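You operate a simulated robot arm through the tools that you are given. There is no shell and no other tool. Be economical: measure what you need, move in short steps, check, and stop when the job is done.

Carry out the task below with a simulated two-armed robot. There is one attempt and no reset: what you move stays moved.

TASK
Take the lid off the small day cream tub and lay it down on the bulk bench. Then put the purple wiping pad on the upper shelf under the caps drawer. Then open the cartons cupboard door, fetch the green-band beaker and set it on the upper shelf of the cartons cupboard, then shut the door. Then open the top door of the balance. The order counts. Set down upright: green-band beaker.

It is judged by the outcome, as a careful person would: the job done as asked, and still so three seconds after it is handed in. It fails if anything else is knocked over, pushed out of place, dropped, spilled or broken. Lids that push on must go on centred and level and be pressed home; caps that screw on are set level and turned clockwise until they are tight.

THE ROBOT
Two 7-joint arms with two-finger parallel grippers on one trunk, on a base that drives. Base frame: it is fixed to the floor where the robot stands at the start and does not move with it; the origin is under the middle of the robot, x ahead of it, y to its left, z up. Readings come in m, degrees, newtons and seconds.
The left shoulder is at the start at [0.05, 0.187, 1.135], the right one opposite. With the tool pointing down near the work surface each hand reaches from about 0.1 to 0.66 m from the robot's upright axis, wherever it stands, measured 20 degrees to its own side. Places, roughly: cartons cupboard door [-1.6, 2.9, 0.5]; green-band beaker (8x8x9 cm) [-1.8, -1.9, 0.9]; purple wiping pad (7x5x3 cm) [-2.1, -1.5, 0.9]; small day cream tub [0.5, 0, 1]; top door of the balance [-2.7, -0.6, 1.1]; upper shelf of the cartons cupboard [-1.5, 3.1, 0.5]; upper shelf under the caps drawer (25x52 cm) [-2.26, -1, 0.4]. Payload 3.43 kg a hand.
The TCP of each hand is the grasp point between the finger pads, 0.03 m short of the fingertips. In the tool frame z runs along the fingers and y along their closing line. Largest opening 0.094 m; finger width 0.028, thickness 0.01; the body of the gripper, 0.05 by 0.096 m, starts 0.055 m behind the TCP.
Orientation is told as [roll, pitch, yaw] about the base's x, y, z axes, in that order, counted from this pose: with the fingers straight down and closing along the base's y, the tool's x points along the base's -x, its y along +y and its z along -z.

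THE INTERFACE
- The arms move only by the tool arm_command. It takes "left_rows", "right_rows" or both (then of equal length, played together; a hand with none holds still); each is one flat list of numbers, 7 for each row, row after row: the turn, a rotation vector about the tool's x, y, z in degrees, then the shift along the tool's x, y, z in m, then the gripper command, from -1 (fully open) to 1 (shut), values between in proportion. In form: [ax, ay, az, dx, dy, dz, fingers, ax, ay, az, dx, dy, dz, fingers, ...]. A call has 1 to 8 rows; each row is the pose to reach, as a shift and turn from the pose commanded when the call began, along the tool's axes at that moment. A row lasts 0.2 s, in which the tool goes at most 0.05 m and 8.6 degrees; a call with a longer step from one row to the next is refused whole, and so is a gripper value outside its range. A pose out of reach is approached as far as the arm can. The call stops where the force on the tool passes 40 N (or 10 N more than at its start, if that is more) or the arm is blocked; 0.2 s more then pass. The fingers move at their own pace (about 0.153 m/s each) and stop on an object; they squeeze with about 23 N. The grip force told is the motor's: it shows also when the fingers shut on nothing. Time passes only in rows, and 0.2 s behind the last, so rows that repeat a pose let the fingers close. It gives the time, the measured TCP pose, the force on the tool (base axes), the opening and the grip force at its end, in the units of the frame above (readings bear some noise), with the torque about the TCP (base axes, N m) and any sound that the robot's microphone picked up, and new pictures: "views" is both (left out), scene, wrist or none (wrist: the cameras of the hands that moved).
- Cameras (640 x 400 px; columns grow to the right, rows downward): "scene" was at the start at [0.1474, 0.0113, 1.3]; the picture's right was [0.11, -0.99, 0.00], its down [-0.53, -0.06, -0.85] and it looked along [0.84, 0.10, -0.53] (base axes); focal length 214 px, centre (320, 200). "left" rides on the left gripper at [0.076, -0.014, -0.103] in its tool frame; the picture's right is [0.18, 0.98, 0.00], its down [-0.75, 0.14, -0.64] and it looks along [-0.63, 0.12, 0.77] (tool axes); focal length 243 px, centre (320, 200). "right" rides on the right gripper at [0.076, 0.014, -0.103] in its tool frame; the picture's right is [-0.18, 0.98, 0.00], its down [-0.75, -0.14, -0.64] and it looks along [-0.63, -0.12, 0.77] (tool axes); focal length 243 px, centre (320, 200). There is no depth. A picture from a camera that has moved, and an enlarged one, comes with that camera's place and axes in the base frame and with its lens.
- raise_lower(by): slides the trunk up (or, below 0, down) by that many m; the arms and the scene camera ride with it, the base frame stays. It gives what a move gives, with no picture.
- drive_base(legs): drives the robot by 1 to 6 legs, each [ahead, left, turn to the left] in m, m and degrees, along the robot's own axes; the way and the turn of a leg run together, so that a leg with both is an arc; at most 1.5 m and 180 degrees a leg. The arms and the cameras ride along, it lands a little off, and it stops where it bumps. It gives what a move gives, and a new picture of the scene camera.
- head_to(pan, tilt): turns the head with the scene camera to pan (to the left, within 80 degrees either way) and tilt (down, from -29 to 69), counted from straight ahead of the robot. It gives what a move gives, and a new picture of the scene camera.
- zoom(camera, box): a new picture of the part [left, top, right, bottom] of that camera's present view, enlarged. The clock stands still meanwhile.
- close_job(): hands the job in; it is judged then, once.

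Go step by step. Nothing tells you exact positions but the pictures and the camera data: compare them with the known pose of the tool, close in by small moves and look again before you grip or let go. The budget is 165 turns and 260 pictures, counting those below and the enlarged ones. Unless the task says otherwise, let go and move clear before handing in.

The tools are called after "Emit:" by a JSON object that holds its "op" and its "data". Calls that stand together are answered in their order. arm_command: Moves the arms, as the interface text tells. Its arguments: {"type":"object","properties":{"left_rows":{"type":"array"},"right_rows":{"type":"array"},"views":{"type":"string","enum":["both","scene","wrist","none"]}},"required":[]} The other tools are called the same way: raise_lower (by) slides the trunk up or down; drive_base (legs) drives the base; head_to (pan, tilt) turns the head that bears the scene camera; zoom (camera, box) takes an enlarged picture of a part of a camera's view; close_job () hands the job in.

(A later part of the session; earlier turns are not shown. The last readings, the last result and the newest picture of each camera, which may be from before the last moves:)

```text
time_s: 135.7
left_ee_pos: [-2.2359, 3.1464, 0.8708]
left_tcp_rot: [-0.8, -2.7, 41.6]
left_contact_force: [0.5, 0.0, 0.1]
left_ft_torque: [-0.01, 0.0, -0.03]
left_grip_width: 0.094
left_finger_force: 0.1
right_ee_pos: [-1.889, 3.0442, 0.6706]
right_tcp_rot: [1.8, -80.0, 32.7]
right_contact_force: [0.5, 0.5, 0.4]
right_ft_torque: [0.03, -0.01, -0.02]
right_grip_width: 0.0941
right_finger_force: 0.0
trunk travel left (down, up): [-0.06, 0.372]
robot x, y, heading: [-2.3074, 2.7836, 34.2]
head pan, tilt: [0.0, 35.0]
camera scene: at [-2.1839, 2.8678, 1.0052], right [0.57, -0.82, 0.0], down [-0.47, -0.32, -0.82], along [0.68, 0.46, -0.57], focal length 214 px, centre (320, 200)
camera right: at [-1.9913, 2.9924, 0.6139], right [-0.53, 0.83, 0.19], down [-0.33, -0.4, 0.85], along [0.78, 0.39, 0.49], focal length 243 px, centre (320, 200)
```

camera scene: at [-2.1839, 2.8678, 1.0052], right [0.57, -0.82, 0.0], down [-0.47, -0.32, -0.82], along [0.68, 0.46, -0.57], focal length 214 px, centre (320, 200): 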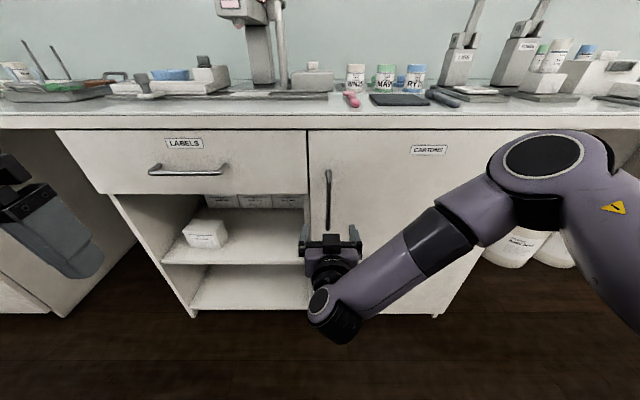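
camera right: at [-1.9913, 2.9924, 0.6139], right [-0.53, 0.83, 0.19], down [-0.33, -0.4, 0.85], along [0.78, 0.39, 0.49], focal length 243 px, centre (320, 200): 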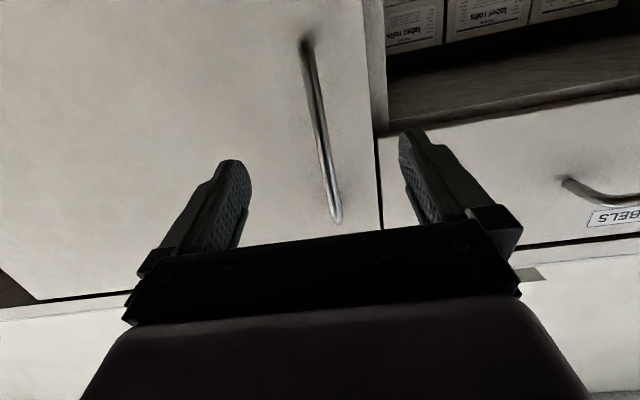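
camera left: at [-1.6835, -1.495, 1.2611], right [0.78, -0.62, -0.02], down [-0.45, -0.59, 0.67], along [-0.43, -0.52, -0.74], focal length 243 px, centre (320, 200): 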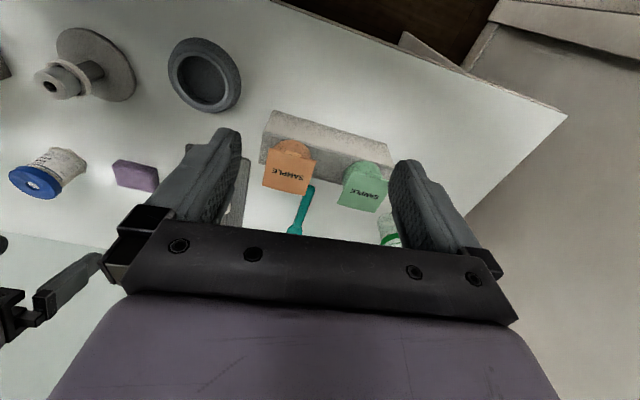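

The bar is between the fingers. Advance to it and close.

Emit:
{"op": "arm_command", "data": {"right_rows": [0, 0, 0, -0.006, 0, 0.035, -1, 0, 0, 0, -0.012, 0, 0.07, -1, 0, 0, 0, -0.017, 0, 0.098, -1, 0, 0, 0, -0.017, 0, 0.098, 0.3, 0, 0, 0, -0.017, 0, 0.098, 1, 0, 0, 0, -0.017, 0, 0.098, 1], "views": "both"}}

```text
time_s: 137.1
left_ee_pos: [-2.2347, 3.1461, 0.8703]
left_tcp_rot: [-0.8, -2.7, 41.8]
left_contact_force: [-0.4, -0.3, 0.1]
left_ft_torque: [-0.04, 0.04, 0.02]
left_grip_width: 0.094
left_finger_force: 0.0
right_ee_pos: [-1.8077, 3.0992, 0.6716]
right_tcp_rot: [1.2, -80.1, 33.3]
right_contact_force: [-3.4, -5.1, 1.9]
right_ft_torque: [-0.34, -0.03, -0.01]
right_grip_width: 0.0162
right_finger_force: 44.6
trunk travel left (down, up): [-0.06, 0.372]
robot x, y, heading: [-2.303, 2.786, 34.4]
head pan, tilt: [0.0, 35.0]
camera scene: at [-2.1842, 2.8676, 1.0053], right [0.57, -0.82, 0.0], down [-0.47, -0.32, -0.82], along [0.68, 0.46, -0.57], focal length 214 px, centre (320, 200)
camera right: at [-1.9098, 3.0472, 0.6138], right [-0.53, 0.83, 0.18], down [-0.33, -0.4, 0.85], along [0.78, 0.39, 0.49], focal length 243 px, centre (320, 200)
```

scene: 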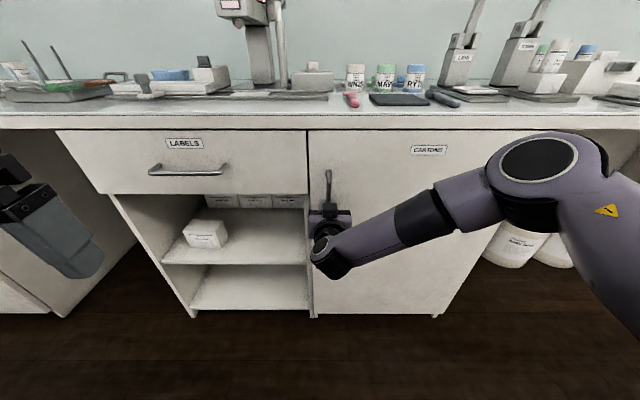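
right: 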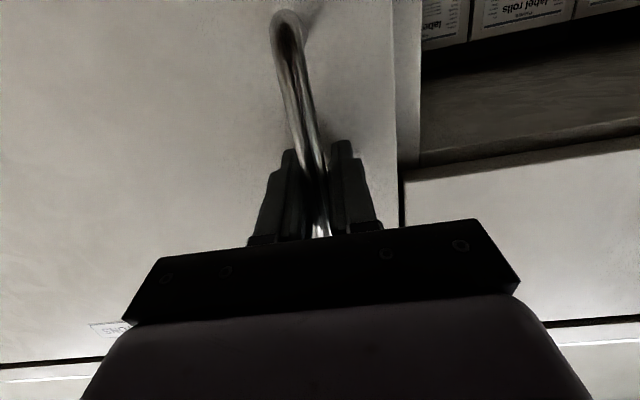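

Gripped. Pull the door along its arc (hinge about 0.52 m to the right), rotating the hand with it.

Emit:
{"op": "arm_command", "data": {"right_rows": [-4.93, 0, -0.87, 0.0078, -0.0078, -0.0439, 1, -9.85, 0, -1.74, 0.0154, -0.0196, -0.0871, 1, -14.8, 0, -2.6, 0.0228, -0.0351, -0.129, 1, -19.7, 0, -3.5, 0.0299, -0.0542, -0.1695, 1], "views": "both"}}

```text
time_s: 137.9
left_ee_pos: [-2.2338, 3.1463, 0.8714]
left_tcp_rot: [-0.8, -2.8, 41.6]
left_contact_force: [0.3, 0.4, 0.2]
left_ft_torque: [0.0, -0.02, -0.02]
left_grip_width: 0.0941
left_finger_force: 0.1
right_ee_pos: [-1.8927, 3.0136, 0.6719]
right_tcp_rot: [-1.3, -78.2, 46.8]
right_contact_force: [2.8, -2.1, -10.0]
right_ft_torque: [0.27, 0.14, -0.27]
right_grip_width: 0.0164
right_finger_force: 44.6
right hand out of reach, approached as far as the arm can: row 2, 3
trunk travel left (down, up): [-0.06, 0.372]
robot x, y, heading: [-2.3017, 2.7851, 34.6]
head pan, tilt: [0.0, 35.0]
stopped in row 3 (right hand): the force on the tool passed its limit at 50 N (the readings are from after the stop); the commanded pose is now the measured one
camera scene: at [-2.183, 2.8678, 1.0051], right [0.56, -0.83, 0.0], down [-0.47, -0.32, -0.82], along [0.68, 0.46, -0.57], focal length 214 px, centre (320, 200)
camera right: at [-1.9853, 2.9401, 0.6185], right [-0.68, 0.72, 0.18], down [-0.23, -0.43, 0.87], along [0.7, 0.55, 0.46], focal length 243 px, centre (320, 200)
```

scene: 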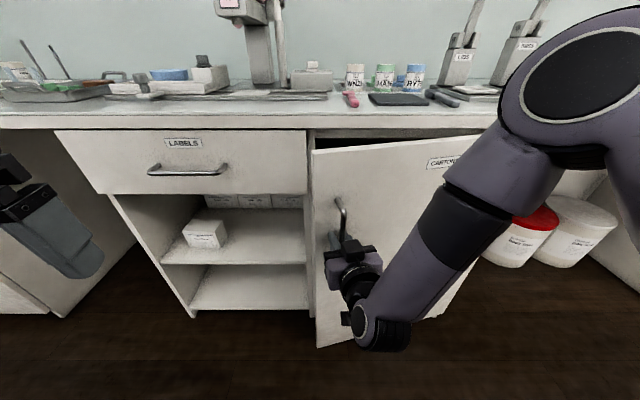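
right: 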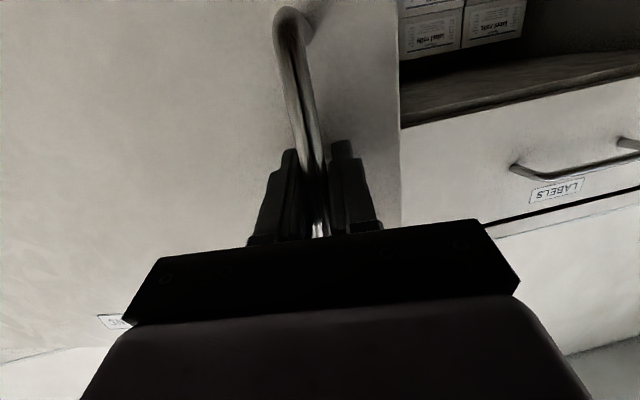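

The door is open about 13°, but the arm has no more room. Since the hinge is at about (0.654, -0.535) in my frame, I'll swing the whole robot around the hinge, starting with a small arc.

Emit:
{"op": "drive_base", "data": {"legs": [[-0.075, -0.091, 8]]}}

```text
time_s: 139.4
left_ee_pos: [-2.2879, 3.0357, 0.8709]
left_tcp_rot: [-1.0, -2.6, 49.7]
left_contact_force: [-0.6, -0.5, -0.6]
left_ft_torque: [-0.03, 0.0, 0.0]
left_grip_width: 0.0936
left_finger_force: 0.0
right_ee_pos: [-1.9338, 2.9532, 0.6726]
right_tcp_rot: [-1.0, -78.2, 55.1]
right_contact_force: [-10.8, 5.3, -25.6]
right_ft_torque: [1.03, -0.44, -0.09]
right_grip_width: 0.0164
right_finger_force: 45.0
trunk travel left (down, up): [-0.06, 0.372]
robot x, y, heading: [-2.3103, 2.6668, 42.3]
head pan, tilt: [0.0, 35.0]
camera scene: at [-2.1981, 2.7673, 1.0049], right [0.68, -0.74, 0.0], down [-0.42, -0.39, -0.82], along [0.6, 0.55, -0.57], focal length 214 px, centre (320, 200)
```

scene: 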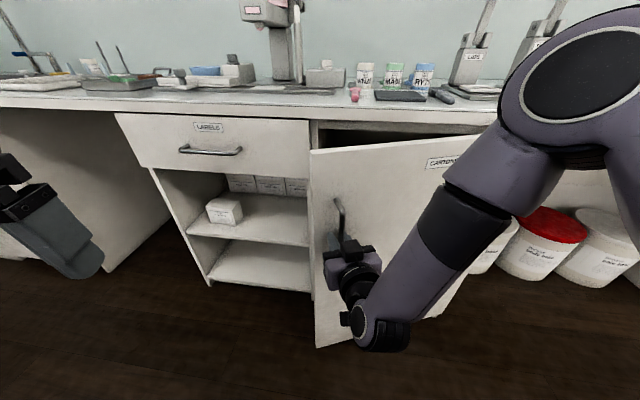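

Emit:
{"op": "drive_base", "data": {"legs": [[-0.112, -0.137, 12], [-0.112, -0.137, 12]]}}

```text
time_s: 141.7
left_ee_pos: [-2.3397, 2.8461, 0.8704]
left_tcp_rot: [-0.9, -2.7, 62.4]
left_contact_force: [-0.2, 0.6, 0.2]
left_ft_torque: [0.0, 0.0, -0.02]
left_grip_width: 0.094
left_finger_force: 0.2
right_ee_pos: [-1.9813, 2.8428, 0.6729]
right_tcp_rot: [0.5, -78.0, 67.2]
right_contact_force: [-0.2, 0.4, 2.3]
right_ft_torque: [-0.34, 0.0, 0.03]
right_grip_width: 0.0164
right_finger_force: 44.9
trunk travel left (down, up): [-0.06, 0.372]
robot x, y, heading: [-2.278, 2.4826, 55.3]
head pan, tilt: [0.0, 35.0]
stopped in leg 2: the force on the tool passed its limit at 40 N (the readings are from after the stop); the commanded pose is now the measured one
camera scene: at [-2.1928, 2.6033, 1.0054], right [0.82, -0.57, 0.0], down [-0.33, -0.47, -0.82], along [0.47, 0.67, -0.57], focal length 214 px, centre (320, 200)
```

scene: 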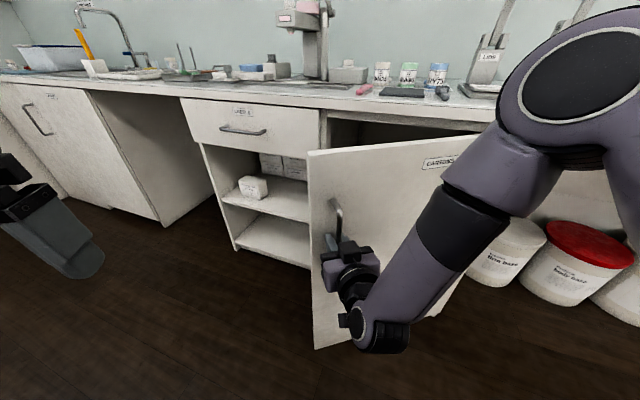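

Emit:
{"op": "drive_base", "data": {"legs": [[-0.095, -0.111, 10], [-0.095, -0.111, 10]]}}

```text
time_s: 144.5
left_ee_pos: [-2.3405, 2.5367, 0.8706]
left_tcp_rot: [-0.8, -2.7, 82.2]
left_contact_force: [0.0, -0.5, 0.4]
left_ft_torque: [0.0, 0.0, -0.01]
left_grip_width: 0.0941
left_finger_force: 0.0
right_ee_pos: [-2.0012, 2.6562, 0.6712]
right_tcp_rot: [0.3, -78.0, 87.0]
right_contact_force: [11.2, 1.7, 4.7]
right_ft_torque: [-0.92, -0.05, 0.09]
right_grip_width: 0.0164
right_finger_force: 44.4
trunk travel left (down, up): [-0.06, 0.372]
robot x, y, heading: [-2.1616, 2.2199, 75.0]
head pan, tilt: [0.0, 35.0]
camera scene: at [-2.1191, 2.3595, 1.0053], right [0.97, -0.26, 0.0], down [-0.15, -0.55, -0.82], along [0.21, 0.79, -0.57], focal length 214 px, centre (320, 200)
```

scene: 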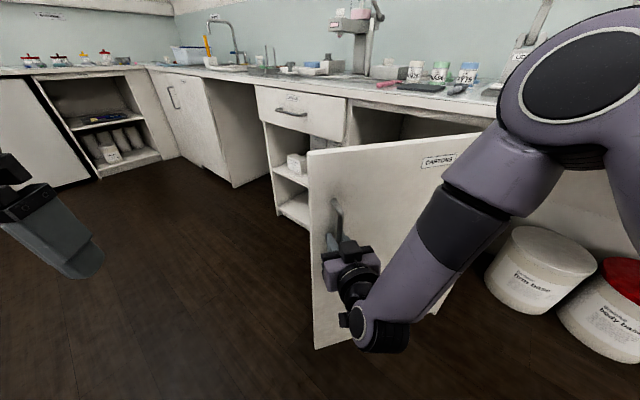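

Emit:
{"op": "drive_base", "data": {"legs": [[-0.114, -0.133, 12], [-0.114, -0.133, 12], [-0.114, -0.133, 12]]}}

```text
time_s: 147.5
left_ee_pos: [-2.2295, 2.2354, 0.8706]
left_tcp_rot: [-0.9, -2.7, 103.1]
left_contact_force: [-0.5, 0.7, -0.5]
left_ft_torque: [-0.01, 0.02, -0.01]
left_grip_width: 0.0939
left_finger_force: 0.2
right_ee_pos: [-1.9485, 2.4721, 0.6725]
right_tcp_rot: [-1.4, -78.2, 108.3]
right_contact_force: [1.4, 0.7, 0.0]
right_ft_torque: [0.09, 0.29, 0.18]
right_grip_width: 0.0164
right_finger_force: 44.6
trunk travel left (down, up): [-0.06, 0.372]
robot x, y, heading: [-1.9435, 2.0022, 95.8]
head pan, tilt: [0.0, 35.0]
stopped in leg 2: the force on the tool passed its limit at 41 N (the readings are from after the stop); the commanded pose is now the measured one
camera scene: at [-1.9581, 2.1484, 1.0052], right [0.99, 0.1, 0.0], down [0.06, -0.57, -0.82], along [-0.09, 0.81, -0.57], focal length 214 px, centre (320, 200)
```

scene: 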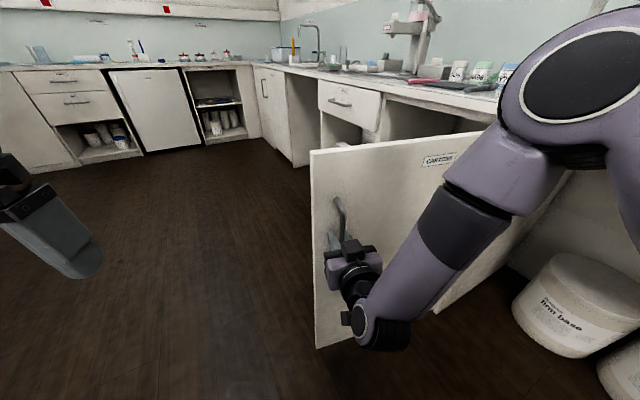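

Emit:
{"op": "drive_base", "data": {"legs": [[-0.112, -0.133, 12], [-0.112, -0.133, 12]]}}

```text
time_s: 150.4
left_ee_pos: [-2.0226, 2.0016, 0.8692]
left_tcp_rot: [-0.9, -2.8, 123.6]
left_contact_force: [-0.1, -0.9, -0.3]
left_ft_torque: [-0.01, -0.02, -0.03]
left_grip_width: 0.0938
left_finger_force: 0.0
right_ee_pos: [-1.8399, 2.3266, 0.6721]
right_tcp_rot: [-2.5, -78.3, 128.9]
right_contact_force: [1.0, 1.0, -0.7]
right_ft_torque: [-0.11, 0.54, 0.17]
right_grip_width: 0.0164
right_finger_force: 44.9
trunk travel left (down, up): [-0.06, 0.372]
robot x, y, heading: [-1.675, 1.881, 116.3]
head pan, tilt: [0.0, 35.0]
stopped in leg 2: the force on the tool passed its limit at 40 N (the readings are from after the stop); the commanded pose is now the measured one
camera scene: at [-1.7389, 2.0152, 1.0051], right [0.9, 0.45, 0.0], down [0.26, -0.51, -0.82], along [-0.36, 0.73, -0.57], focal length 214 px, centre (320, 200)
```

scene: 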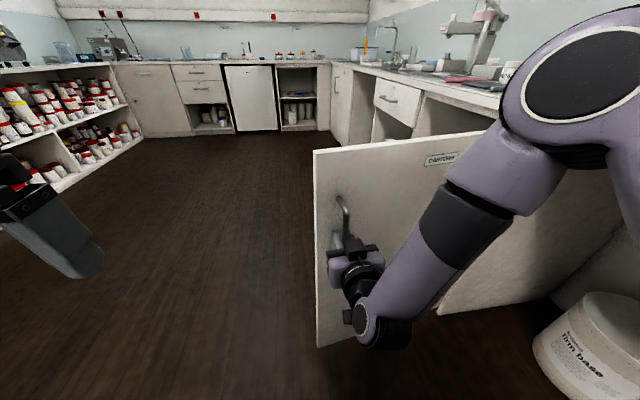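

Emit:
{"op": "drive_base", "data": {"legs": [[-0.095, -0.112, 10]]}}

```text
time_s: 151.4
left_ee_pos: [-1.9996, 1.9833, 0.8704]
left_tcp_rot: [-1.0, -2.7, 125.8]
left_contact_force: [0.6, -0.4, -0.1]
left_ft_torque: [0.01, 0.01, -0.02]
left_grip_width: 0.0941
left_finger_force: 0.1
right_ee_pos: [-1.8297, 2.3162, 0.6739]
right_tcp_rot: [-1.5, -78.7, 130.0]
right_contact_force: [-1.5, 3.2, -6.6]
right_ft_torque: [0.5, 0.72, 0.0]
right_grip_width: 0.0162
right_finger_force: 44.7
trunk travel left (down, up): [-0.06, 0.372]
robot x, y, heading: [-1.6453, 1.8762, 118.4]
head pan, tilt: [0.0, 35.0]
stopped in leg 1: the force on the tool passed its limit at 59 N (the readings are from after the stop); the commanded pose is now the measured one
camera scene: at [-1.7156, 2.0068, 1.0052], right [0.88, 0.48, 0.0], down [0.27, -0.5, -0.82], along [-0.39, 0.72, -0.57], focal length 214 px, centre (320, 200)
```

scene: 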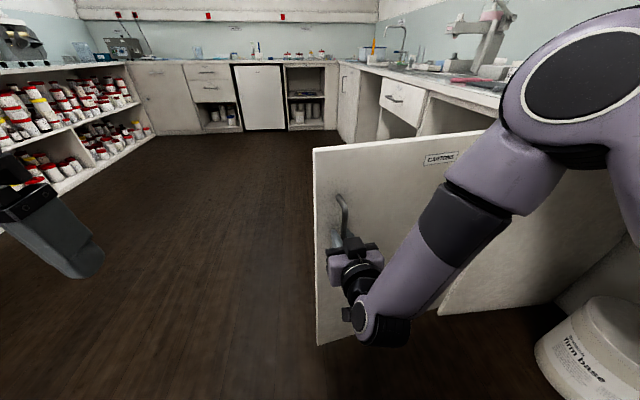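

The door is open about 97°, at its stop. Release the handle and back away.

Emit:
{"op": "arm_command", "data": {"right_rows": [0, 0, 0, 0, 0, 0, -1, 0, 0, 0, 0, 0, 0, -1, 0, 0, 0, 0, 0, 0, -1], "views": "wrist"}}

Emit:
{"op": "drive_base", "data": {"legs": [[-0.25, -0.05, 0]]}}

```text
time_s: 152.2
left_ee_pos: [-1.9984, 1.9839, 0.871]
left_tcp_rot: [-1.0, -2.7, 125.9]
left_contact_force: [-0.1, -0.5, -0.1]
left_ft_torque: [0.02, 0.02, -0.06]
left_grip_width: 0.0937
left_finger_force: 0.1
right_ee_pos: [-1.8294, 2.3162, 0.6738]
right_tcp_rot: [-1.6, -78.8, 130.3]
right_contact_force: [-0.2, 0.4, 1.0]
right_ft_torque: [0.03, 0.01, 0.02]
right_grip_width: 0.0941
right_finger_force: 0.1
trunk travel left (down, up): [-0.06, 0.372]
robot x, y, heading: [-1.645, 1.8752, 118.3]
head pan, tilt: [0.0, 35.0]
camera right: at [-1.7687, 2.2176, 0.6194], right [-0.79, -0.59, 0.17], down [0.41, -0.29, 0.86], along [-0.46, 0.76, 0.47], focal length 243 px, centre (320, 200)
```

right: 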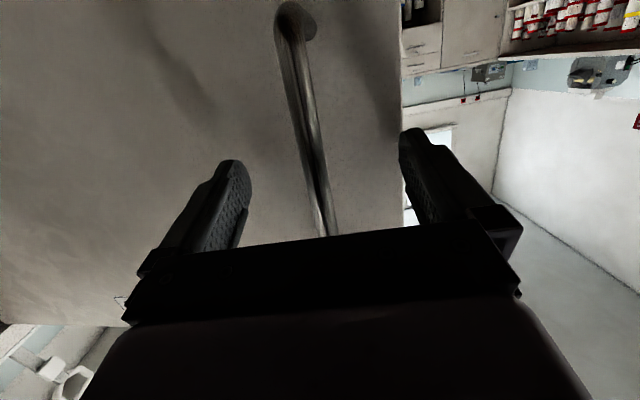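

```text
time_s: 154.0
left_ee_pos: [-1.8376, 1.7901, 0.8708]
left_tcp_rot: [-1.1, -2.7, 125.9]
left_contact_force: [-0.6, 0.3, 0.6]
left_ft_torque: [0.02, 0.0, 0.04]
left_grip_width: 0.0942
left_finger_force: 0.0
right_ee_pos: [-1.6672, 2.1219, 0.6731]
right_tcp_rot: [-1.8, -78.9, 130.4]
right_contact_force: [-0.4, -0.5, 0.6]
right_ft_torque: [0.02, 0.02, 0.0]
right_grip_width: 0.0941
right_finger_force: 0.2
trunk travel left (down, up): [-0.06, 0.372]
robot x, y, heading: [-1.4843, 1.6816, 118.2]
head pan, tilt: [0.0, 35.0]
camera scene: at [-1.5537, 1.8131, 1.0052], right [0.88, 0.48, 0.0], down [0.27, -0.5, -0.82], along [-0.39, 0.72, -0.57], focal length 214 px, centre (320, 200)
```

scene: 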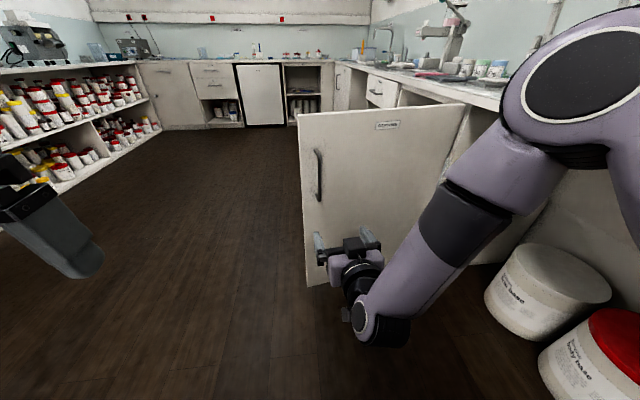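

Door stays open. Now tuck the right arm, raise the trunk, and drive back to the finishing bench for the beaker.

Emit:
{"op": "arm_command", "data": {"right_rows": [0, 7.8, 0, -0.014, -0.03, -0.031, -1, 0, 15.6, 0, -0.028, -0.06, -0.062, -1, 0, 23.4, 0, -0.042, -0.09, -0.093, -1, 0, 31.2, 0, -0.056, -0.12, -0.124, -1, 0, 39, 0, -0.07, -0.15, -0.156, -1], "views": "none"}}

Emit:
{"op": "arm_command", "data": {"right_rows": [0, 7.8, 0, 0, 0, 0, -1, 0, 15.6, 0, 0, 0, 0, -1, 0, 23.4, 0, 0, 0, 0, -1, 0, 31.2, 0, 0, 0, 0, -1, 0, 39, 0, 0, 0, 0, -1], "views": "none"}}

Emit:
{"op": "raise_lower", "data": {"by": 0.29}}

Emit:
{"op": "drive_base", "data": {"legs": [[0, 0, 96], [1.45, 0, 0], [1.43, 0.1, 0]]}}

```text
time_s: 155.2
left_ee_pos: [-1.8372, 1.7894, 0.8706]
left_tcp_rot: [-1.0, -2.7, 125.8]
left_contact_force: [0.1, 0.2, -0.6]
left_ft_torque: [-0.02, -0.03, 0.02]
left_grip_width: 0.0941
left_finger_force: 0.0
right_ee_pos: [-1.4717, 2.1164, 0.7778]
right_tcp_rot: [-0.3, -39.9, 128.9]
right_contact_force: [-0.3, 0.0, 0.0]
right_ft_torque: [0.01, -0.01, -0.01]
right_grip_width: 0.0938
right_finger_force: 0.1
right hand out of reach, approached as far as the arm can: row 4, 5
trunk travel left (down, up): [-0.06, 0.372]
robot x, y, heading: [-1.4809, 1.6828, 118.4]
head pan, tilt: [0.0, 35.0]
```

```text
time_s: 156.4
left_ee_pos: [-1.8374, 1.7897, 0.8698]
left_tcp_rot: [-1.0, -2.8, 125.9]
left_contact_force: [-0.4, 0.5, -0.4]
left_ft_torque: [0.0, 0.0, -0.01]
left_grip_width: 0.094
left_finger_force: 0.0
right_ee_pos: [-1.4726, 2.1171, 0.7791]
right_tcp_rot: [-0.3, -0.7, 128.6]
right_contact_force: [0.9, 0.8, 0.2]
right_ft_torque: [0.01, -0.01, 0.03]
right_grip_width: 0.0939
right_finger_force: 0.1
trunk travel left (down, up): [-0.06, 0.372]
robot x, y, heading: [-1.4831, 1.6855, 118.5]
head pan, tilt: [0.0, 35.0]
```

```text
time_s: 159.3
left_ee_pos: [-1.8364, 1.7892, 1.1603]
left_tcp_rot: [-0.9, -2.7, 125.7]
left_contact_force: [-0.2, 0.4, 0.3]
left_ft_torque: [-0.01, 0.0, 0.01]
left_grip_width: 0.094
left_finger_force: 0.1
right_ee_pos: [-1.4713, 2.1167, 1.0705]
right_tcp_rot: [-0.3, -0.8, 128.6]
right_contact_force: [0.2, 0.7, -0.4]
right_ft_torque: [0.01, -0.03, -0.03]
right_grip_width: 0.0938
right_finger_force: 0.0
trunk travel left (down, up): [-0.35, 0.082]
robot x, y, heading: [-1.4854, 1.682, 118.5]
head pan, tilt: [0.0, 35.0]
```

```text
time_s: 172.7
left_ee_pos: [-2.9703, 0.4012, 1.1629]
left_tcp_rot: [-1.1, -2.7, -140.5]
left_contact_force: [-0.5, -1.5, -0.4]
left_ft_torque: [0.01, -0.04, 0.03]
left_grip_width: 0.094
left_finger_force: 0.0
right_ee_pos: [-3.32, 0.747, 1.068]
right_tcp_rot: [-0.4, -0.8, -137.8]
right_contact_force: [0.3, -0.9, 0.4]
right_ft_torque: [-0.01, -0.05, 0.01]
right_grip_width: 0.0941
right_finger_force: 0.0
trunk travel left (down, up): [-0.35, 0.082]
robot x, y, heading: [-2.8875, 0.7643, -147.6]
head pan, tilt: [0.0, 35.0]
stopped in leg 3: the robot was blocked; the commanded pose is now the measured one
camera scene: at [-3.0115, 0.6848, 1.2951], right [-0.53, 0.85, 0.0], down [0.49, 0.31, -0.82], along [-0.69, -0.44, -0.57], focal length 214 px, centre (320, 200)
```

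scene: 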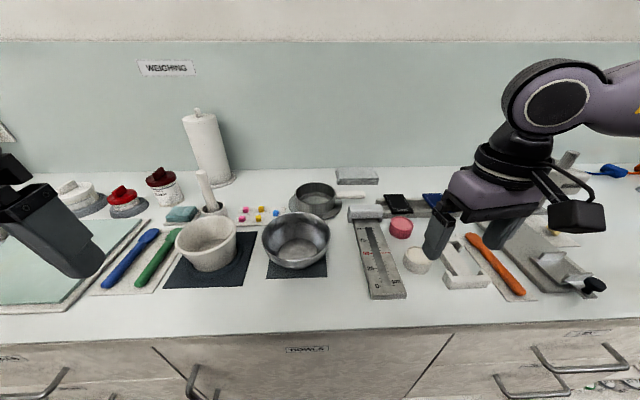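

My heading arithmetic was off and the base touched the weighing bench; the items there look undisturbed. I back off and strafe left along the bench to the finishing end.

Emit:
{"op": "drive_base", "data": {"legs": [[-0.45, 0, 0]]}}

Emit:
{"op": "drive_base", "data": {"legs": [[0.05, 1.27, 0], [0.06, 1.26, 0], [0, 0, 1.5]]}}

```text
time_s: 175.4
left_ee_pos: [-2.5955, 0.6393, 1.1603]
left_tcp_rot: [-1.0, -2.7, -140.5]
left_contact_force: [0.0, -0.4, 0.2]
left_ft_torque: [0.01, -0.03, -0.01]
left_grip_width: 0.0939
left_finger_force: 0.1
right_ee_pos: [-2.9449, 0.9831, 1.068]
right_tcp_rot: [-0.3, -0.9, -137.8]
right_contact_force: [-0.6, 0.6, 0.1]
right_ft_torque: [-0.02, -0.02, 0.01]
right_grip_width: 0.094
right_finger_force: 0.1
trunk travel left (down, up): [-0.35, 0.082]
robot x, y, heading: [-2.5111, 0.9972, -147.9]
head pan, tilt: [0.0, 35.0]
camera scene: at [-2.6353, 0.9217, 1.2953], right [-0.53, 0.85, 0.0], down [0.48, 0.31, -0.82], along [-0.69, -0.44, -0.57], focal length 214 px, centre (320, 200)
```

scene: 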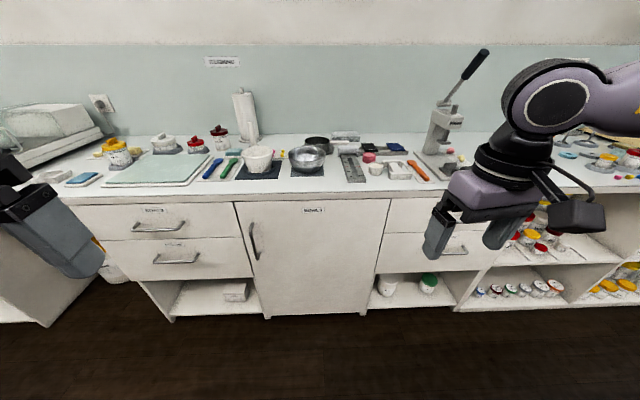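

```text
time_s: 198.0
left_ee_pos: [-1.3614, -1.5792, 1.1592]
left_tcp_rot: [-1.0, -2.7, -140.0]
left_contact_force: [0.1, -0.3, 0.0]
left_ft_torque: [-0.01, 0.01, 0.0]
left_grip_width: 0.0941
left_finger_force: 0.0
right_ee_pos: [-1.7139, -1.238, 1.0673]
right_tcp_rot: [-0.5, -0.7, -137.4]
right_contact_force: [-0.2, -0.4, 0.2]
right_ft_torque: [0.0, 0.0, -0.01]
right_grip_width: 0.094
right_finger_force: 0.1
trunk travel left (down, up): [-0.35, 0.082]
robot x, y, heading: [-1.2783, -1.2204, -147.6]
head pan, tilt: [0.0, 35.0]
camera scene: at [-1.4041, -1.2968, 1.2952], right [-0.54, 0.84, 0.0], down [0.48, 0.31, -0.82], along [-0.69, -0.44, -0.57], focal length 214 px, centre (320, 200)
```

scene: 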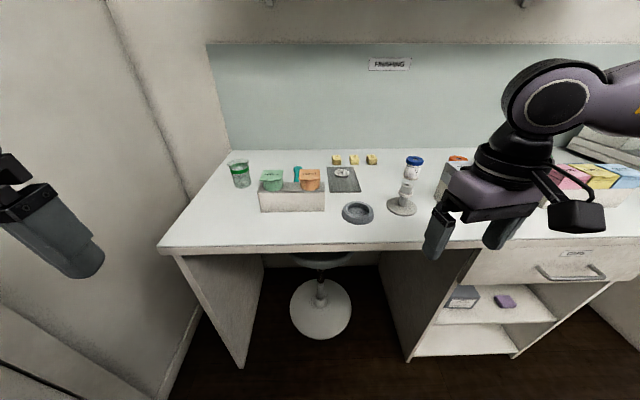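

Emit:
{"op": "zoom", "data": {"camera": "scene", "box": [160, 140, 340, 260]}}

```text
3.33 times, centred on (250, 200) of scene
camera zoom: at [-1.4041, -1.2968, 1.2952], right [-0.54, 0.84, 0.0], down [0.48, 0.31, -0.82], along [-0.69, -0.44, -0.57], focal length 715 px, centre (553, 200)
```

zoom: 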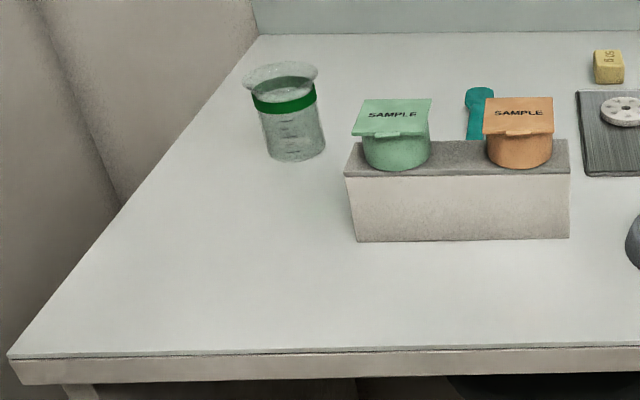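

The beaker stands alone left of the sample block, base about (-1.816, -1.889). I'll take it with the left hand at 55° tilt from the front so it can later go upright into the cupboard. Orient the hand first, then drive in.

Emit:
{"op": "arm_command", "data": {"left_rows": [0.5, -7.46, 1.01, -0.02, 0, 0.024, -1, 1, -14.9, 2.03, -0.04, 0, 0.049, -1, 1.5, -22.4, 3.04, -0.06, 0, 0.073, -1, 2, -29.8, 4.06, -0.08, 0, 0.097, -1, 2.5, -37.3, 5.07, -0.1, 0, 0.12, -1, 3, -44.7, 6.1, -0.12, 0, 0.146, -1, 3.5, -52.2, 7.1, -0.141, 0, 0.17, -1], "views": "scene"}}

Emit:
{"op": "head_to", "data": {"pan": 35, "tilt": 35}}

```text
time_s: 199.6
left_ee_pos: [-1.4862, -1.6788, 0.9946]
left_tcp_rot: [-1.3, -55.0, -146.7]
left_contact_force: [0.2, -0.4, 0.6]
left_ft_torque: [0.01, 0.01, 0.01]
left_grip_width: 0.0941
left_finger_force: 0.0
left hand out of reach, approached as far as the arm can: row 4, 5, 6, 7
right_ee_pos: [-1.7141, -1.2393, 1.0687]
right_tcp_rot: [-0.5, -0.7, -137.3]
right_contact_force: [-0.4, -0.7, 0.9]
right_ft_torque: [0.04, -0.01, 0.02]
right_grip_width: 0.0942
right_finger_force: 0.0
trunk travel left (down, up): [-0.35, 0.082]
robot x, y, heading: [-1.283, -1.2154, -147.1]
head pan, tilt: [0.0, 35.0]
camera scene: at [-1.4042, -1.297, 1.2952], right [-0.54, 0.84, 0.0], down [0.48, 0.31, -0.82], along [-0.69, -0.44, -0.57], focal length 214 px, centre (320, 200)
```

scene: 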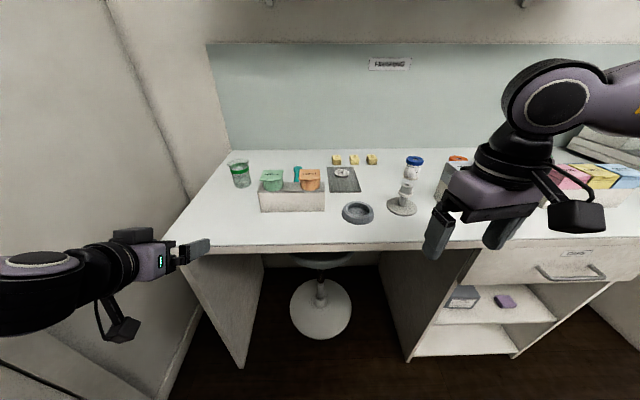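

```text
time_s: 200.6
left_ee_pos: [-1.4863, -1.6797, 0.9969]
left_tcp_rot: [-1.1, -55.0, -146.8]
left_contact_force: [0.7, -0.5, 0.6]
left_ft_torque: [0.01, 0.01, -0.01]
left_grip_width: 0.0942
left_finger_force: 0.1
right_ee_pos: [-1.7139, -1.2383, 1.069]
right_tcp_rot: [-0.3, -0.8, -137.3]
right_contact_force: [0.5, 0.5, -1.2]
right_ft_torque: [0.01, 0.01, 0.01]
right_grip_width: 0.094
right_finger_force: 0.2
trunk travel left (down, up): [-0.35, 0.082]
robot x, y, heading: [-1.2789, -1.2182, -147.2]
head pan, tilt: [35.0, 35.0]
camera scene: at [-1.3636, -1.3305, 1.2952], right [-0.93, 0.38, 0.0], down [0.22, 0.53, -0.82], along [-0.31, -0.76, -0.57], focal length 214 px, centre (320, 200)
```

scene: 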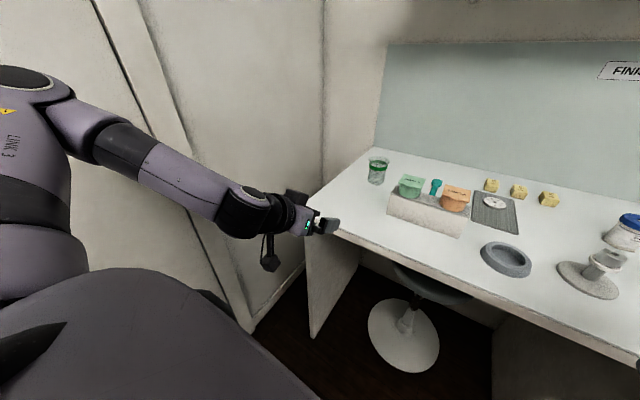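

Emit:
{"op": "drive_base", "data": {"legs": [[0.19, 0, 0]]}}

Emit:
{"op": "arm_command", "data": {"left_rows": [0, 0, 0, 0.02, 0, 0.014, -1, 0, 0, 0, 0.043, 0, 0.03, -1], "views": "wrist"}}

```text
time_s: 202.2
left_ee_pos: [-1.6438, -1.78, 0.9953]
left_tcp_rot: [-1.1, -55.0, -146.7]
left_contact_force: [0.2, -1.3, 0.1]
left_ft_torque: [0.01, 0.01, 0.04]
left_grip_width: 0.0939
left_finger_force: 0.0
right_ee_pos: [-1.8726, -1.3394, 1.0677]
right_tcp_rot: [-0.2, -0.8, -137.2]
right_contact_force: [0.1, -0.3, -0.7]
right_ft_torque: [0.03, 0.03, 0.04]
right_grip_width: 0.0937
right_finger_force: 0.1
trunk travel left (down, up): [-0.35, 0.082]
robot x, y, heading: [-1.4374, -1.3202, -147.2]
head pan, tilt: [35.0, 35.0]
camera scene: at [-1.5214, -1.4321, 1.2951], right [-0.93, 0.38, 0.0], down [0.22, 0.53, -0.82], along [-0.31, -0.76, -0.57], focal length 214 px, centre (320, 200)
```

scene: 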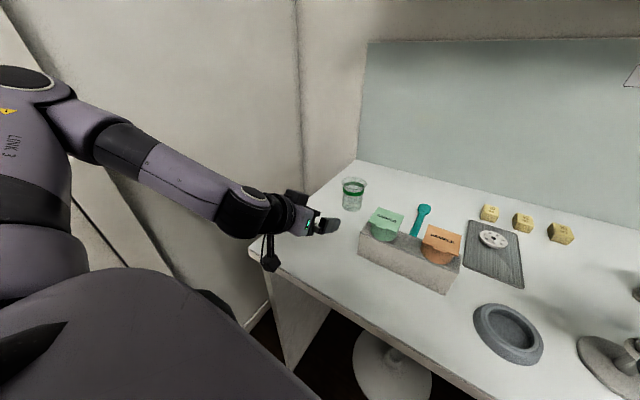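

```text
time_s: 202.8
left_ee_pos: [-1.6439, -1.7801, 0.9551]
left_tcp_rot: [-1.0, -55.1, -146.8]
left_contact_force: [0.1, -0.4, 0.3]
left_ft_torque: [0.01, 0.01, 0.02]
left_grip_width: 0.0941
left_finger_force: 0.1
left hand out of reach, approached as far as the arm can: row 2
right_ee_pos: [-1.8705, -1.3392, 1.0686]
right_tcp_rot: [-0.4, -0.8, -137.3]
right_contact_force: [0.6, -0.9, 0.2]
right_ft_torque: [-0.01, 0.01, -0.01]
right_grip_width: 0.0939
right_finger_force: 0.0
trunk travel left (down, up): [-0.35, 0.082]
robot x, y, heading: [-1.4401, -1.3191, -147.2]
head pan, tilt: [35.0, 35.0]
camera left: at [-1.5431, -1.7013, 0.9521], right [0.61, -0.77, -0.16], down [0.16, -0.08, 0.98], along [-0.77, -0.63, 0.08], focal length 243 px, centre (320, 200)
```

left: 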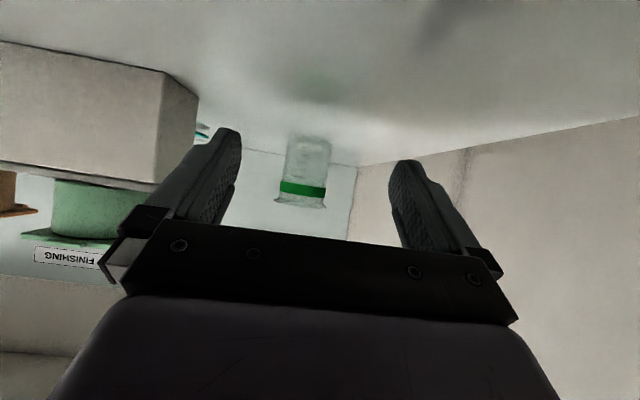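

Emit:
{"op": "arm_command", "data": {"left_rows": [0, 0, 0, -0.022, 0, 0.034, -1, 0, 0, 0, -0.044, 0, 0.069, -1, 0, 0, 0, -0.065, 0, 0.103, -1], "views": "both"}}

```text
time_s: 203.6
left_ee_pos: [-1.7481, -1.8441, 0.9496]
left_tcp_rot: [-1.2, -55.0, -146.8]
left_contact_force: [0.0, 0.3, -0.5]
left_ft_torque: [-0.03, -0.02, 0.01]
left_grip_width: 0.0942
left_finger_force: 0.1
right_ee_pos: [-1.8719, -1.3393, 1.0685]
right_tcp_rot: [-0.3, -0.8, -137.3]
right_contact_force: [0.6, 0.7, -0.3]
right_ft_torque: [-0.03, 0.02, 0.04]
right_grip_width: 0.094
right_finger_force: 0.1
trunk travel left (down, up): [-0.35, 0.082]
robot x, y, heading: [-1.4426, -1.3214, -147.0]
head pan, tilt: [35.0, 35.0]
camera scene: at [-1.5213, -1.4318, 1.2952], right [-0.93, 0.38, 0.0], down [0.22, 0.53, -0.82], along [-0.31, -0.76, -0.57], focal length 214 px, centre (320, 200)
camera left: at [-1.6469, -1.7651, 0.947], right [0.61, -0.77, -0.16], down [0.16, -0.08, 0.98], along [-0.77, -0.63, 0.08], focal length 243 px, centre (320, 200)
```

scene: 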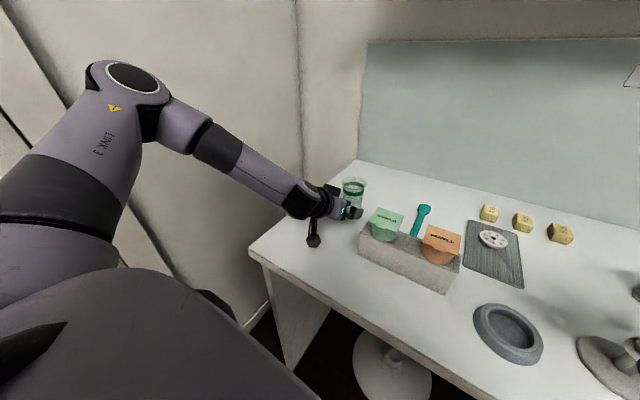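
left: 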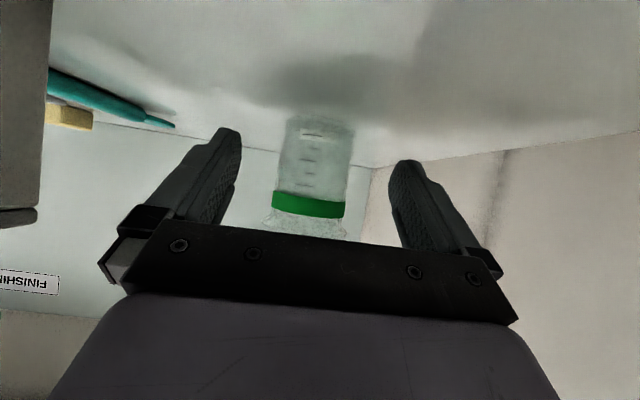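

Emit:
{"op": "arm_command", "data": {"left_rows": [0, 0, 0, -0.022, 0, 0.034, -1, 0, 0, 0, -0.043, 0, 0.068, -1, 0, 0, 0, -0.043, 0, 0.068, 1, 0, 0, 0, -0.043, 0, 0.068, 1, 0, 0, 0, -0.043, 0, 0.068, 1], "views": "both"}}

Emit:
{"op": "zoom", "data": {"camera": "scene", "box": [280, 140, 440, 260]}}

```text
time_s: 204.8
left_ee_pos: [-1.8164, -1.8885, 0.9447]
left_tcp_rot: [-1.2, -55.0, -146.8]
left_contact_force: [-0.5, -1.0, -0.1]
left_ft_torque: [-0.02, -0.01, -0.02]
left_grip_width: 0.0613
left_finger_force: 23.0
right_ee_pos: [-1.8731, -1.3391, 1.0695]
right_tcp_rot: [-0.3, -0.9, -137.2]
right_contact_force: [-0.1, 0.5, -0.1]
right_ft_torque: [0.01, 0.01, 0.0]
right_grip_width: 0.0939
right_finger_force: 0.1
trunk travel left (down, up): [-0.35, 0.082]
robot x, y, heading: [-1.4379, -1.3199, -147.3]
head pan, tilt: [35.0, 35.0]
camera scene: at [-1.5208, -1.4318, 1.2952], right [-0.93, 0.38, 0.0], down [0.22, 0.53, -0.82], along [-0.31, -0.76, -0.57], focal length 214 px, centre (320, 200)
camera left: at [-1.7147, -1.8086, 0.9419], right [0.61, -0.77, -0.16], down [0.16, -0.08, 0.98], along [-0.77, -0.63, 0.08], focal length 243 px, centre (320, 200)
```

scene: 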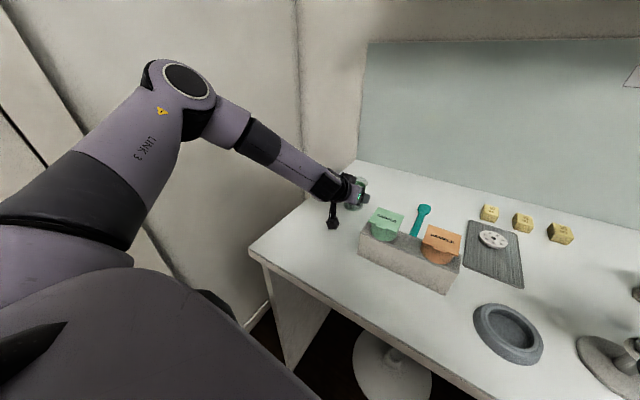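
left: 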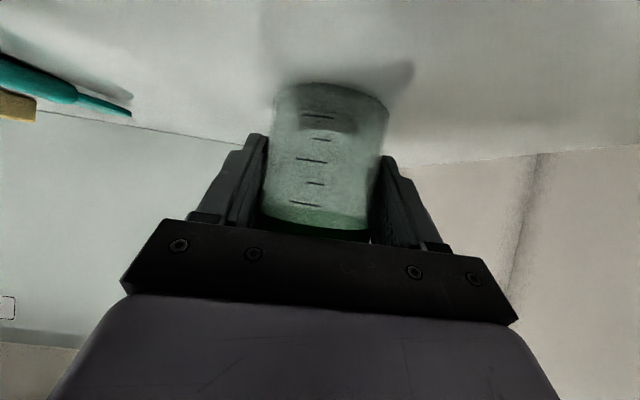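

```text
3.33 times, centred on (360, 200) of scene
camera zoom: at [-1.5208, -1.4318, 1.2952], right [-0.93, 0.38, 0.0], down [0.22, 0.53, -0.82], along [-0.31, -0.76, -0.57], focal length 715 px, centre (187, 200)
```

zoom: 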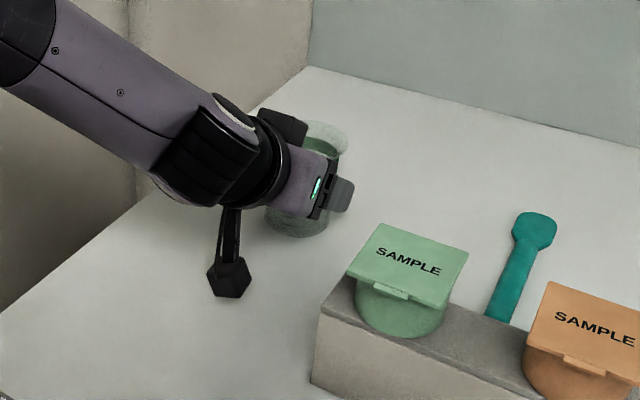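

Beaker gripped. Lift straight up, then draw back and check.

Emit:
{"op": "arm_command", "data": {"left_rows": [0, 0, 0, -0.03, 0, -0.021, 1, 0, 0, 0, -0.06, 0, -0.042, 1, 0, 0, 0, -0.09, 0, -0.063, 1, 0, 0, 0, -0.07, 0, -0.09, 1, 0, 0, 0, -0.045, 0, -0.125, 1, 0, 0, 0, -0.02, 0, -0.16, 1], "views": "scene"}}

Emit:
{"op": "drive_base", "data": {"legs": [[-0.6, -0.1, 0]]}}

```text
time_s: 206.2
left_ee_pos: [-1.7094, -1.8258, 1.0519]
left_tcp_rot: [-1.1, -55.0, -146.8]
left_contact_force: [0.3, -0.1, -0.2]
left_ft_torque: [0.01, 0.0, 0.0]
left_grip_width: 0.0615
left_finger_force: 22.9
right_ee_pos: [-1.8723, -1.3397, 1.0697]
right_tcp_rot: [-0.5, -0.9, -137.2]
right_contact_force: [-0.5, -0.2, 0.0]
right_ft_torque: [-0.01, 0.03, 0.02]
right_grip_width: 0.0939
right_finger_force: 0.1
trunk travel left (down, up): [-0.35, 0.082]
robot x, y, heading: [-1.4405, -1.3171, -147.2]
head pan, tilt: [35.0, 35.0]
camera scene: at [-1.5202, -1.4317, 1.2953], right [-0.93, 0.38, 0.0], down [0.22, 0.53, -0.82], along [-0.31, -0.76, -0.57], focal length 214 px, centre (320, 200)
```

scene: 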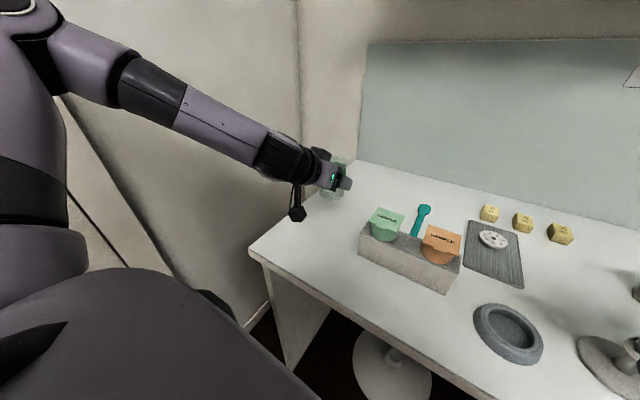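

```text
time_s: 209.5
left_ee_pos: [-1.2694, -1.421, 1.0521]
left_tcp_rot: [-1.1, -55.0, -146.8]
left_contact_force: [-0.7, 0.4, -0.3]
left_ft_torque: [0.0, 0.0, 0.0]
left_grip_width: 0.0613
left_finger_force: 23.3
right_ee_pos: [-1.4304, -0.9351, 1.0683]
right_tcp_rot: [-0.3, -0.7, -137.3]
right_contact_force: [0.1, 0.1, 1.1]
right_ft_torque: [-0.01, -0.04, -0.04]
right_grip_width: 0.0939
right_finger_force: 0.1
trunk travel left (down, up): [-0.35, 0.082]
robot x, y, heading: [-0.9997, -0.9145, -147.3]
head pan, tilt: [35.0, 35.0]
camera scene: at [-1.0799, -1.0273, 1.2953], right [-0.93, 0.38, 0.0], down [0.22, 0.53, -0.82], along [-0.31, -0.76, -0.57], focal length 214 px, centre (320, 200)
```

scene: 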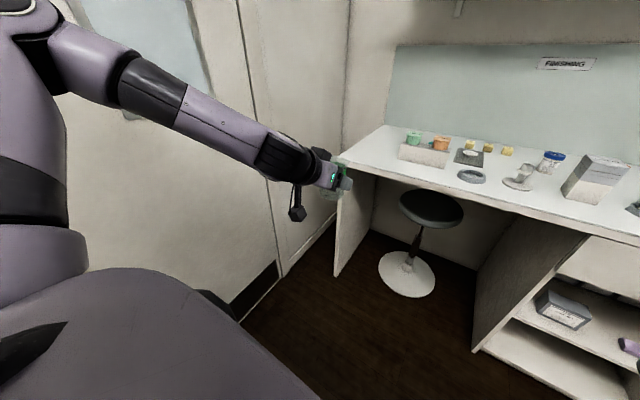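

Beaker held upright. I'll raise the right hand out of the way, move to open floor, and turn toward the cupboard.

Emit:
{"op": "arm_command", "data": {"right_rows": [0, 0, 0, 0.01, 0.005, -0.04, -1, 0, 0, 0, 0.03, 0.01, -0.08, -1, 0, 0, 0, 0.05, 0.01, -0.12, -1, 0, 0, 0, 0.06, 0.01, -0.15, -1], "views": "none"}}

Emit:
{"op": "head_to", "data": {"pan": 0, "tilt": 35}}

Emit:
{"op": "drive_base", "data": {"legs": [[-0.15, -0.8, 0], [-0.16, -0.8, 0], [0, 0, 169]]}}

```text
time_s: 210.5
left_ee_pos: [-1.27, -1.4207, 1.0509]
left_tcp_rot: [-1.1, -55.1, -146.8]
left_contact_force: [0.6, -0.3, -0.7]
left_ft_torque: [0.01, -0.03, 0.03]
left_grip_width: 0.061
left_finger_force: 23.1
right_ee_pos: [-1.3773, -0.8996, 1.2174]
right_tcp_rot: [-0.4, -0.8, -137.3]
right_contact_force: [0.2, -0.9, -0.1]
right_ft_torque: [0.0, -0.02, 0.01]
right_grip_width: 0.0939
right_finger_force: 0.1
trunk travel left (down, up): [-0.35, 0.082]
robot x, y, heading: [-0.9944, -0.917, -147.3]
head pan, tilt: [35.0, 35.0]
```

```text
time_s: 211.6
left_ee_pos: [-1.2694, -1.4215, 1.0516]
left_tcp_rot: [-1.2, -55.0, -146.8]
left_contact_force: [-0.1, 0.2, -1.0]
left_ft_torque: [-0.02, 0.01, 0.0]
left_grip_width: 0.0612
left_finger_force: 23.0
right_ee_pos: [-1.3766, -0.8997, 1.2183]
right_tcp_rot: [-0.3, -0.9, -137.3]
right_contact_force: [-0.4, -0.6, -0.2]
right_ft_torque: [-0.03, -0.04, -0.01]
right_grip_width: 0.0939
right_finger_force: 0.1
trunk travel left (down, up): [-0.35, 0.082]
robot x, y, heading: [-0.9985, -0.9166, -147.1]
head pan, tilt: [0.0, 35.0]
camera scene: at [-1.1207, -0.9937, 1.2952], right [-0.54, 0.84, 0.0], down [0.48, 0.31, -0.82], along [-0.69, -0.44, -0.57], focal length 214 px, centre (320, 200)
```

scene: 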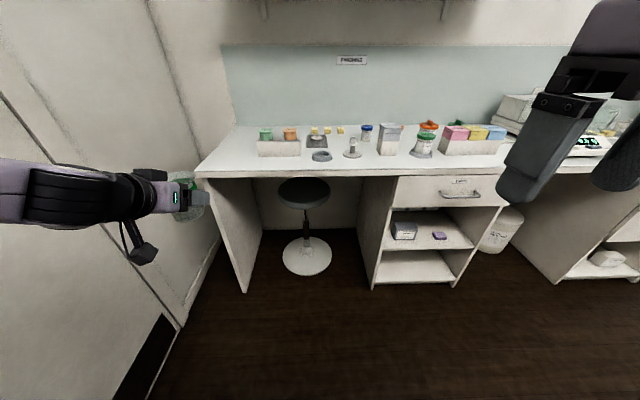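

```text
time_s: 232.8
left_ee_pos: [-1.2049, 1.0181, 1.0521]
left_tcp_rot: [-1.2, -55.1, 17.5]
left_contact_force: [0.2, -0.3, -0.8]
left_ft_torque: [0.02, 0.03, 0.01]
left_grip_width: 0.0612
left_finger_force: 23.0
right_ee_pos: [-1.2414, 0.4862, 1.2187]
right_tcp_rot: [-0.3, -0.7, 27.1]
right_contact_force: [-0.4, 0.2, -0.4]
right_ft_torque: [0.0, 0.0, -0.02]
right_grip_width: 0.0939
right_finger_force: 0.1
trunk travel left (down, up): [-0.35, 0.082]
robot x, y, heading: [-1.6024, 0.6042, 17.1]
head pan, tilt: [0.0, 35.0]
camera scene: at [-1.4634, 0.6484, 1.2952], right [0.29, -0.96, 0.0], down [-0.55, -0.17, -0.82], along [0.78, 0.24, -0.57], focal length 214 px, centre (320, 200)
```

scene: 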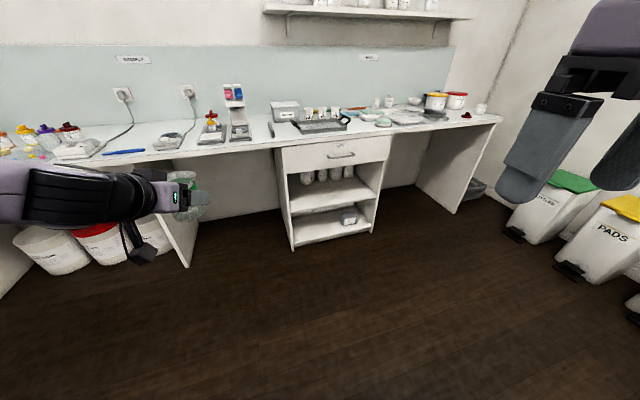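

Emit:
{"op": "drive_base", "data": {"legs": [[-0.26, 0.79, 0], [-0.26, 0.79, 0], [0, 0.35, 5]]}}

```text
time_s: 250.1
left_ee_pos: [-2.3223, 2.7213, 1.0512]
left_tcp_rot: [-1.2, -55.1, 22.4]
left_contact_force: [-0.1, -0.1, -0.8]
left_ft_torque: [-0.02, -0.01, 0.0]
left_grip_width: 0.061
left_finger_force: 22.5
right_ee_pos: [-2.315, 2.1895, 1.2165]
right_tcp_rot: [-0.5, -0.7, 32.0]
right_contact_force: [0.8, 0.1, -0.3]
right_ft_torque: [-0.02, 0.03, -0.02]
right_grip_width: 0.094
right_finger_force: 0.2
trunk travel left (down, up): [-0.35, 0.082]
robot x, y, heading: [-2.6843, 2.2751, 22.1]
head pan, tilt: [0.0, 35.0]
camera scene: at [-2.5478, 2.3313, 1.2952], right [0.37, -0.93, 0.0], down [-0.53, -0.21, -0.82], along [0.76, 0.31, -0.57], focal length 214 px, centre (320, 200)
```

scene: 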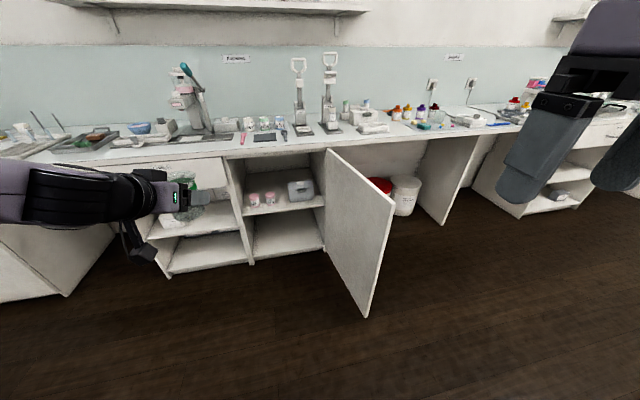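

Emit:
{"op": "zoom", "data": {"camera": "scene", "box": [200, 130, 410, 280]}}

```text
2.67 times, centred on (305, 205) of scene
camera zoom: at [-2.5478, 2.3313, 1.2952], right [0.37, -0.93, 0.0], down [-0.53, -0.21, -0.82], along [0.76, 0.31, -0.57], focal length 572 px, centre (360, 187)
```

zoom: 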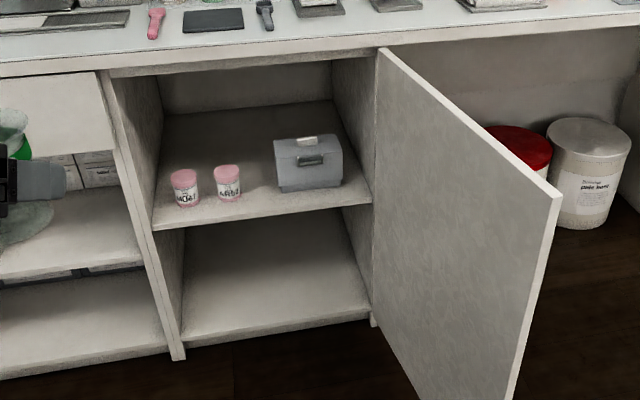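

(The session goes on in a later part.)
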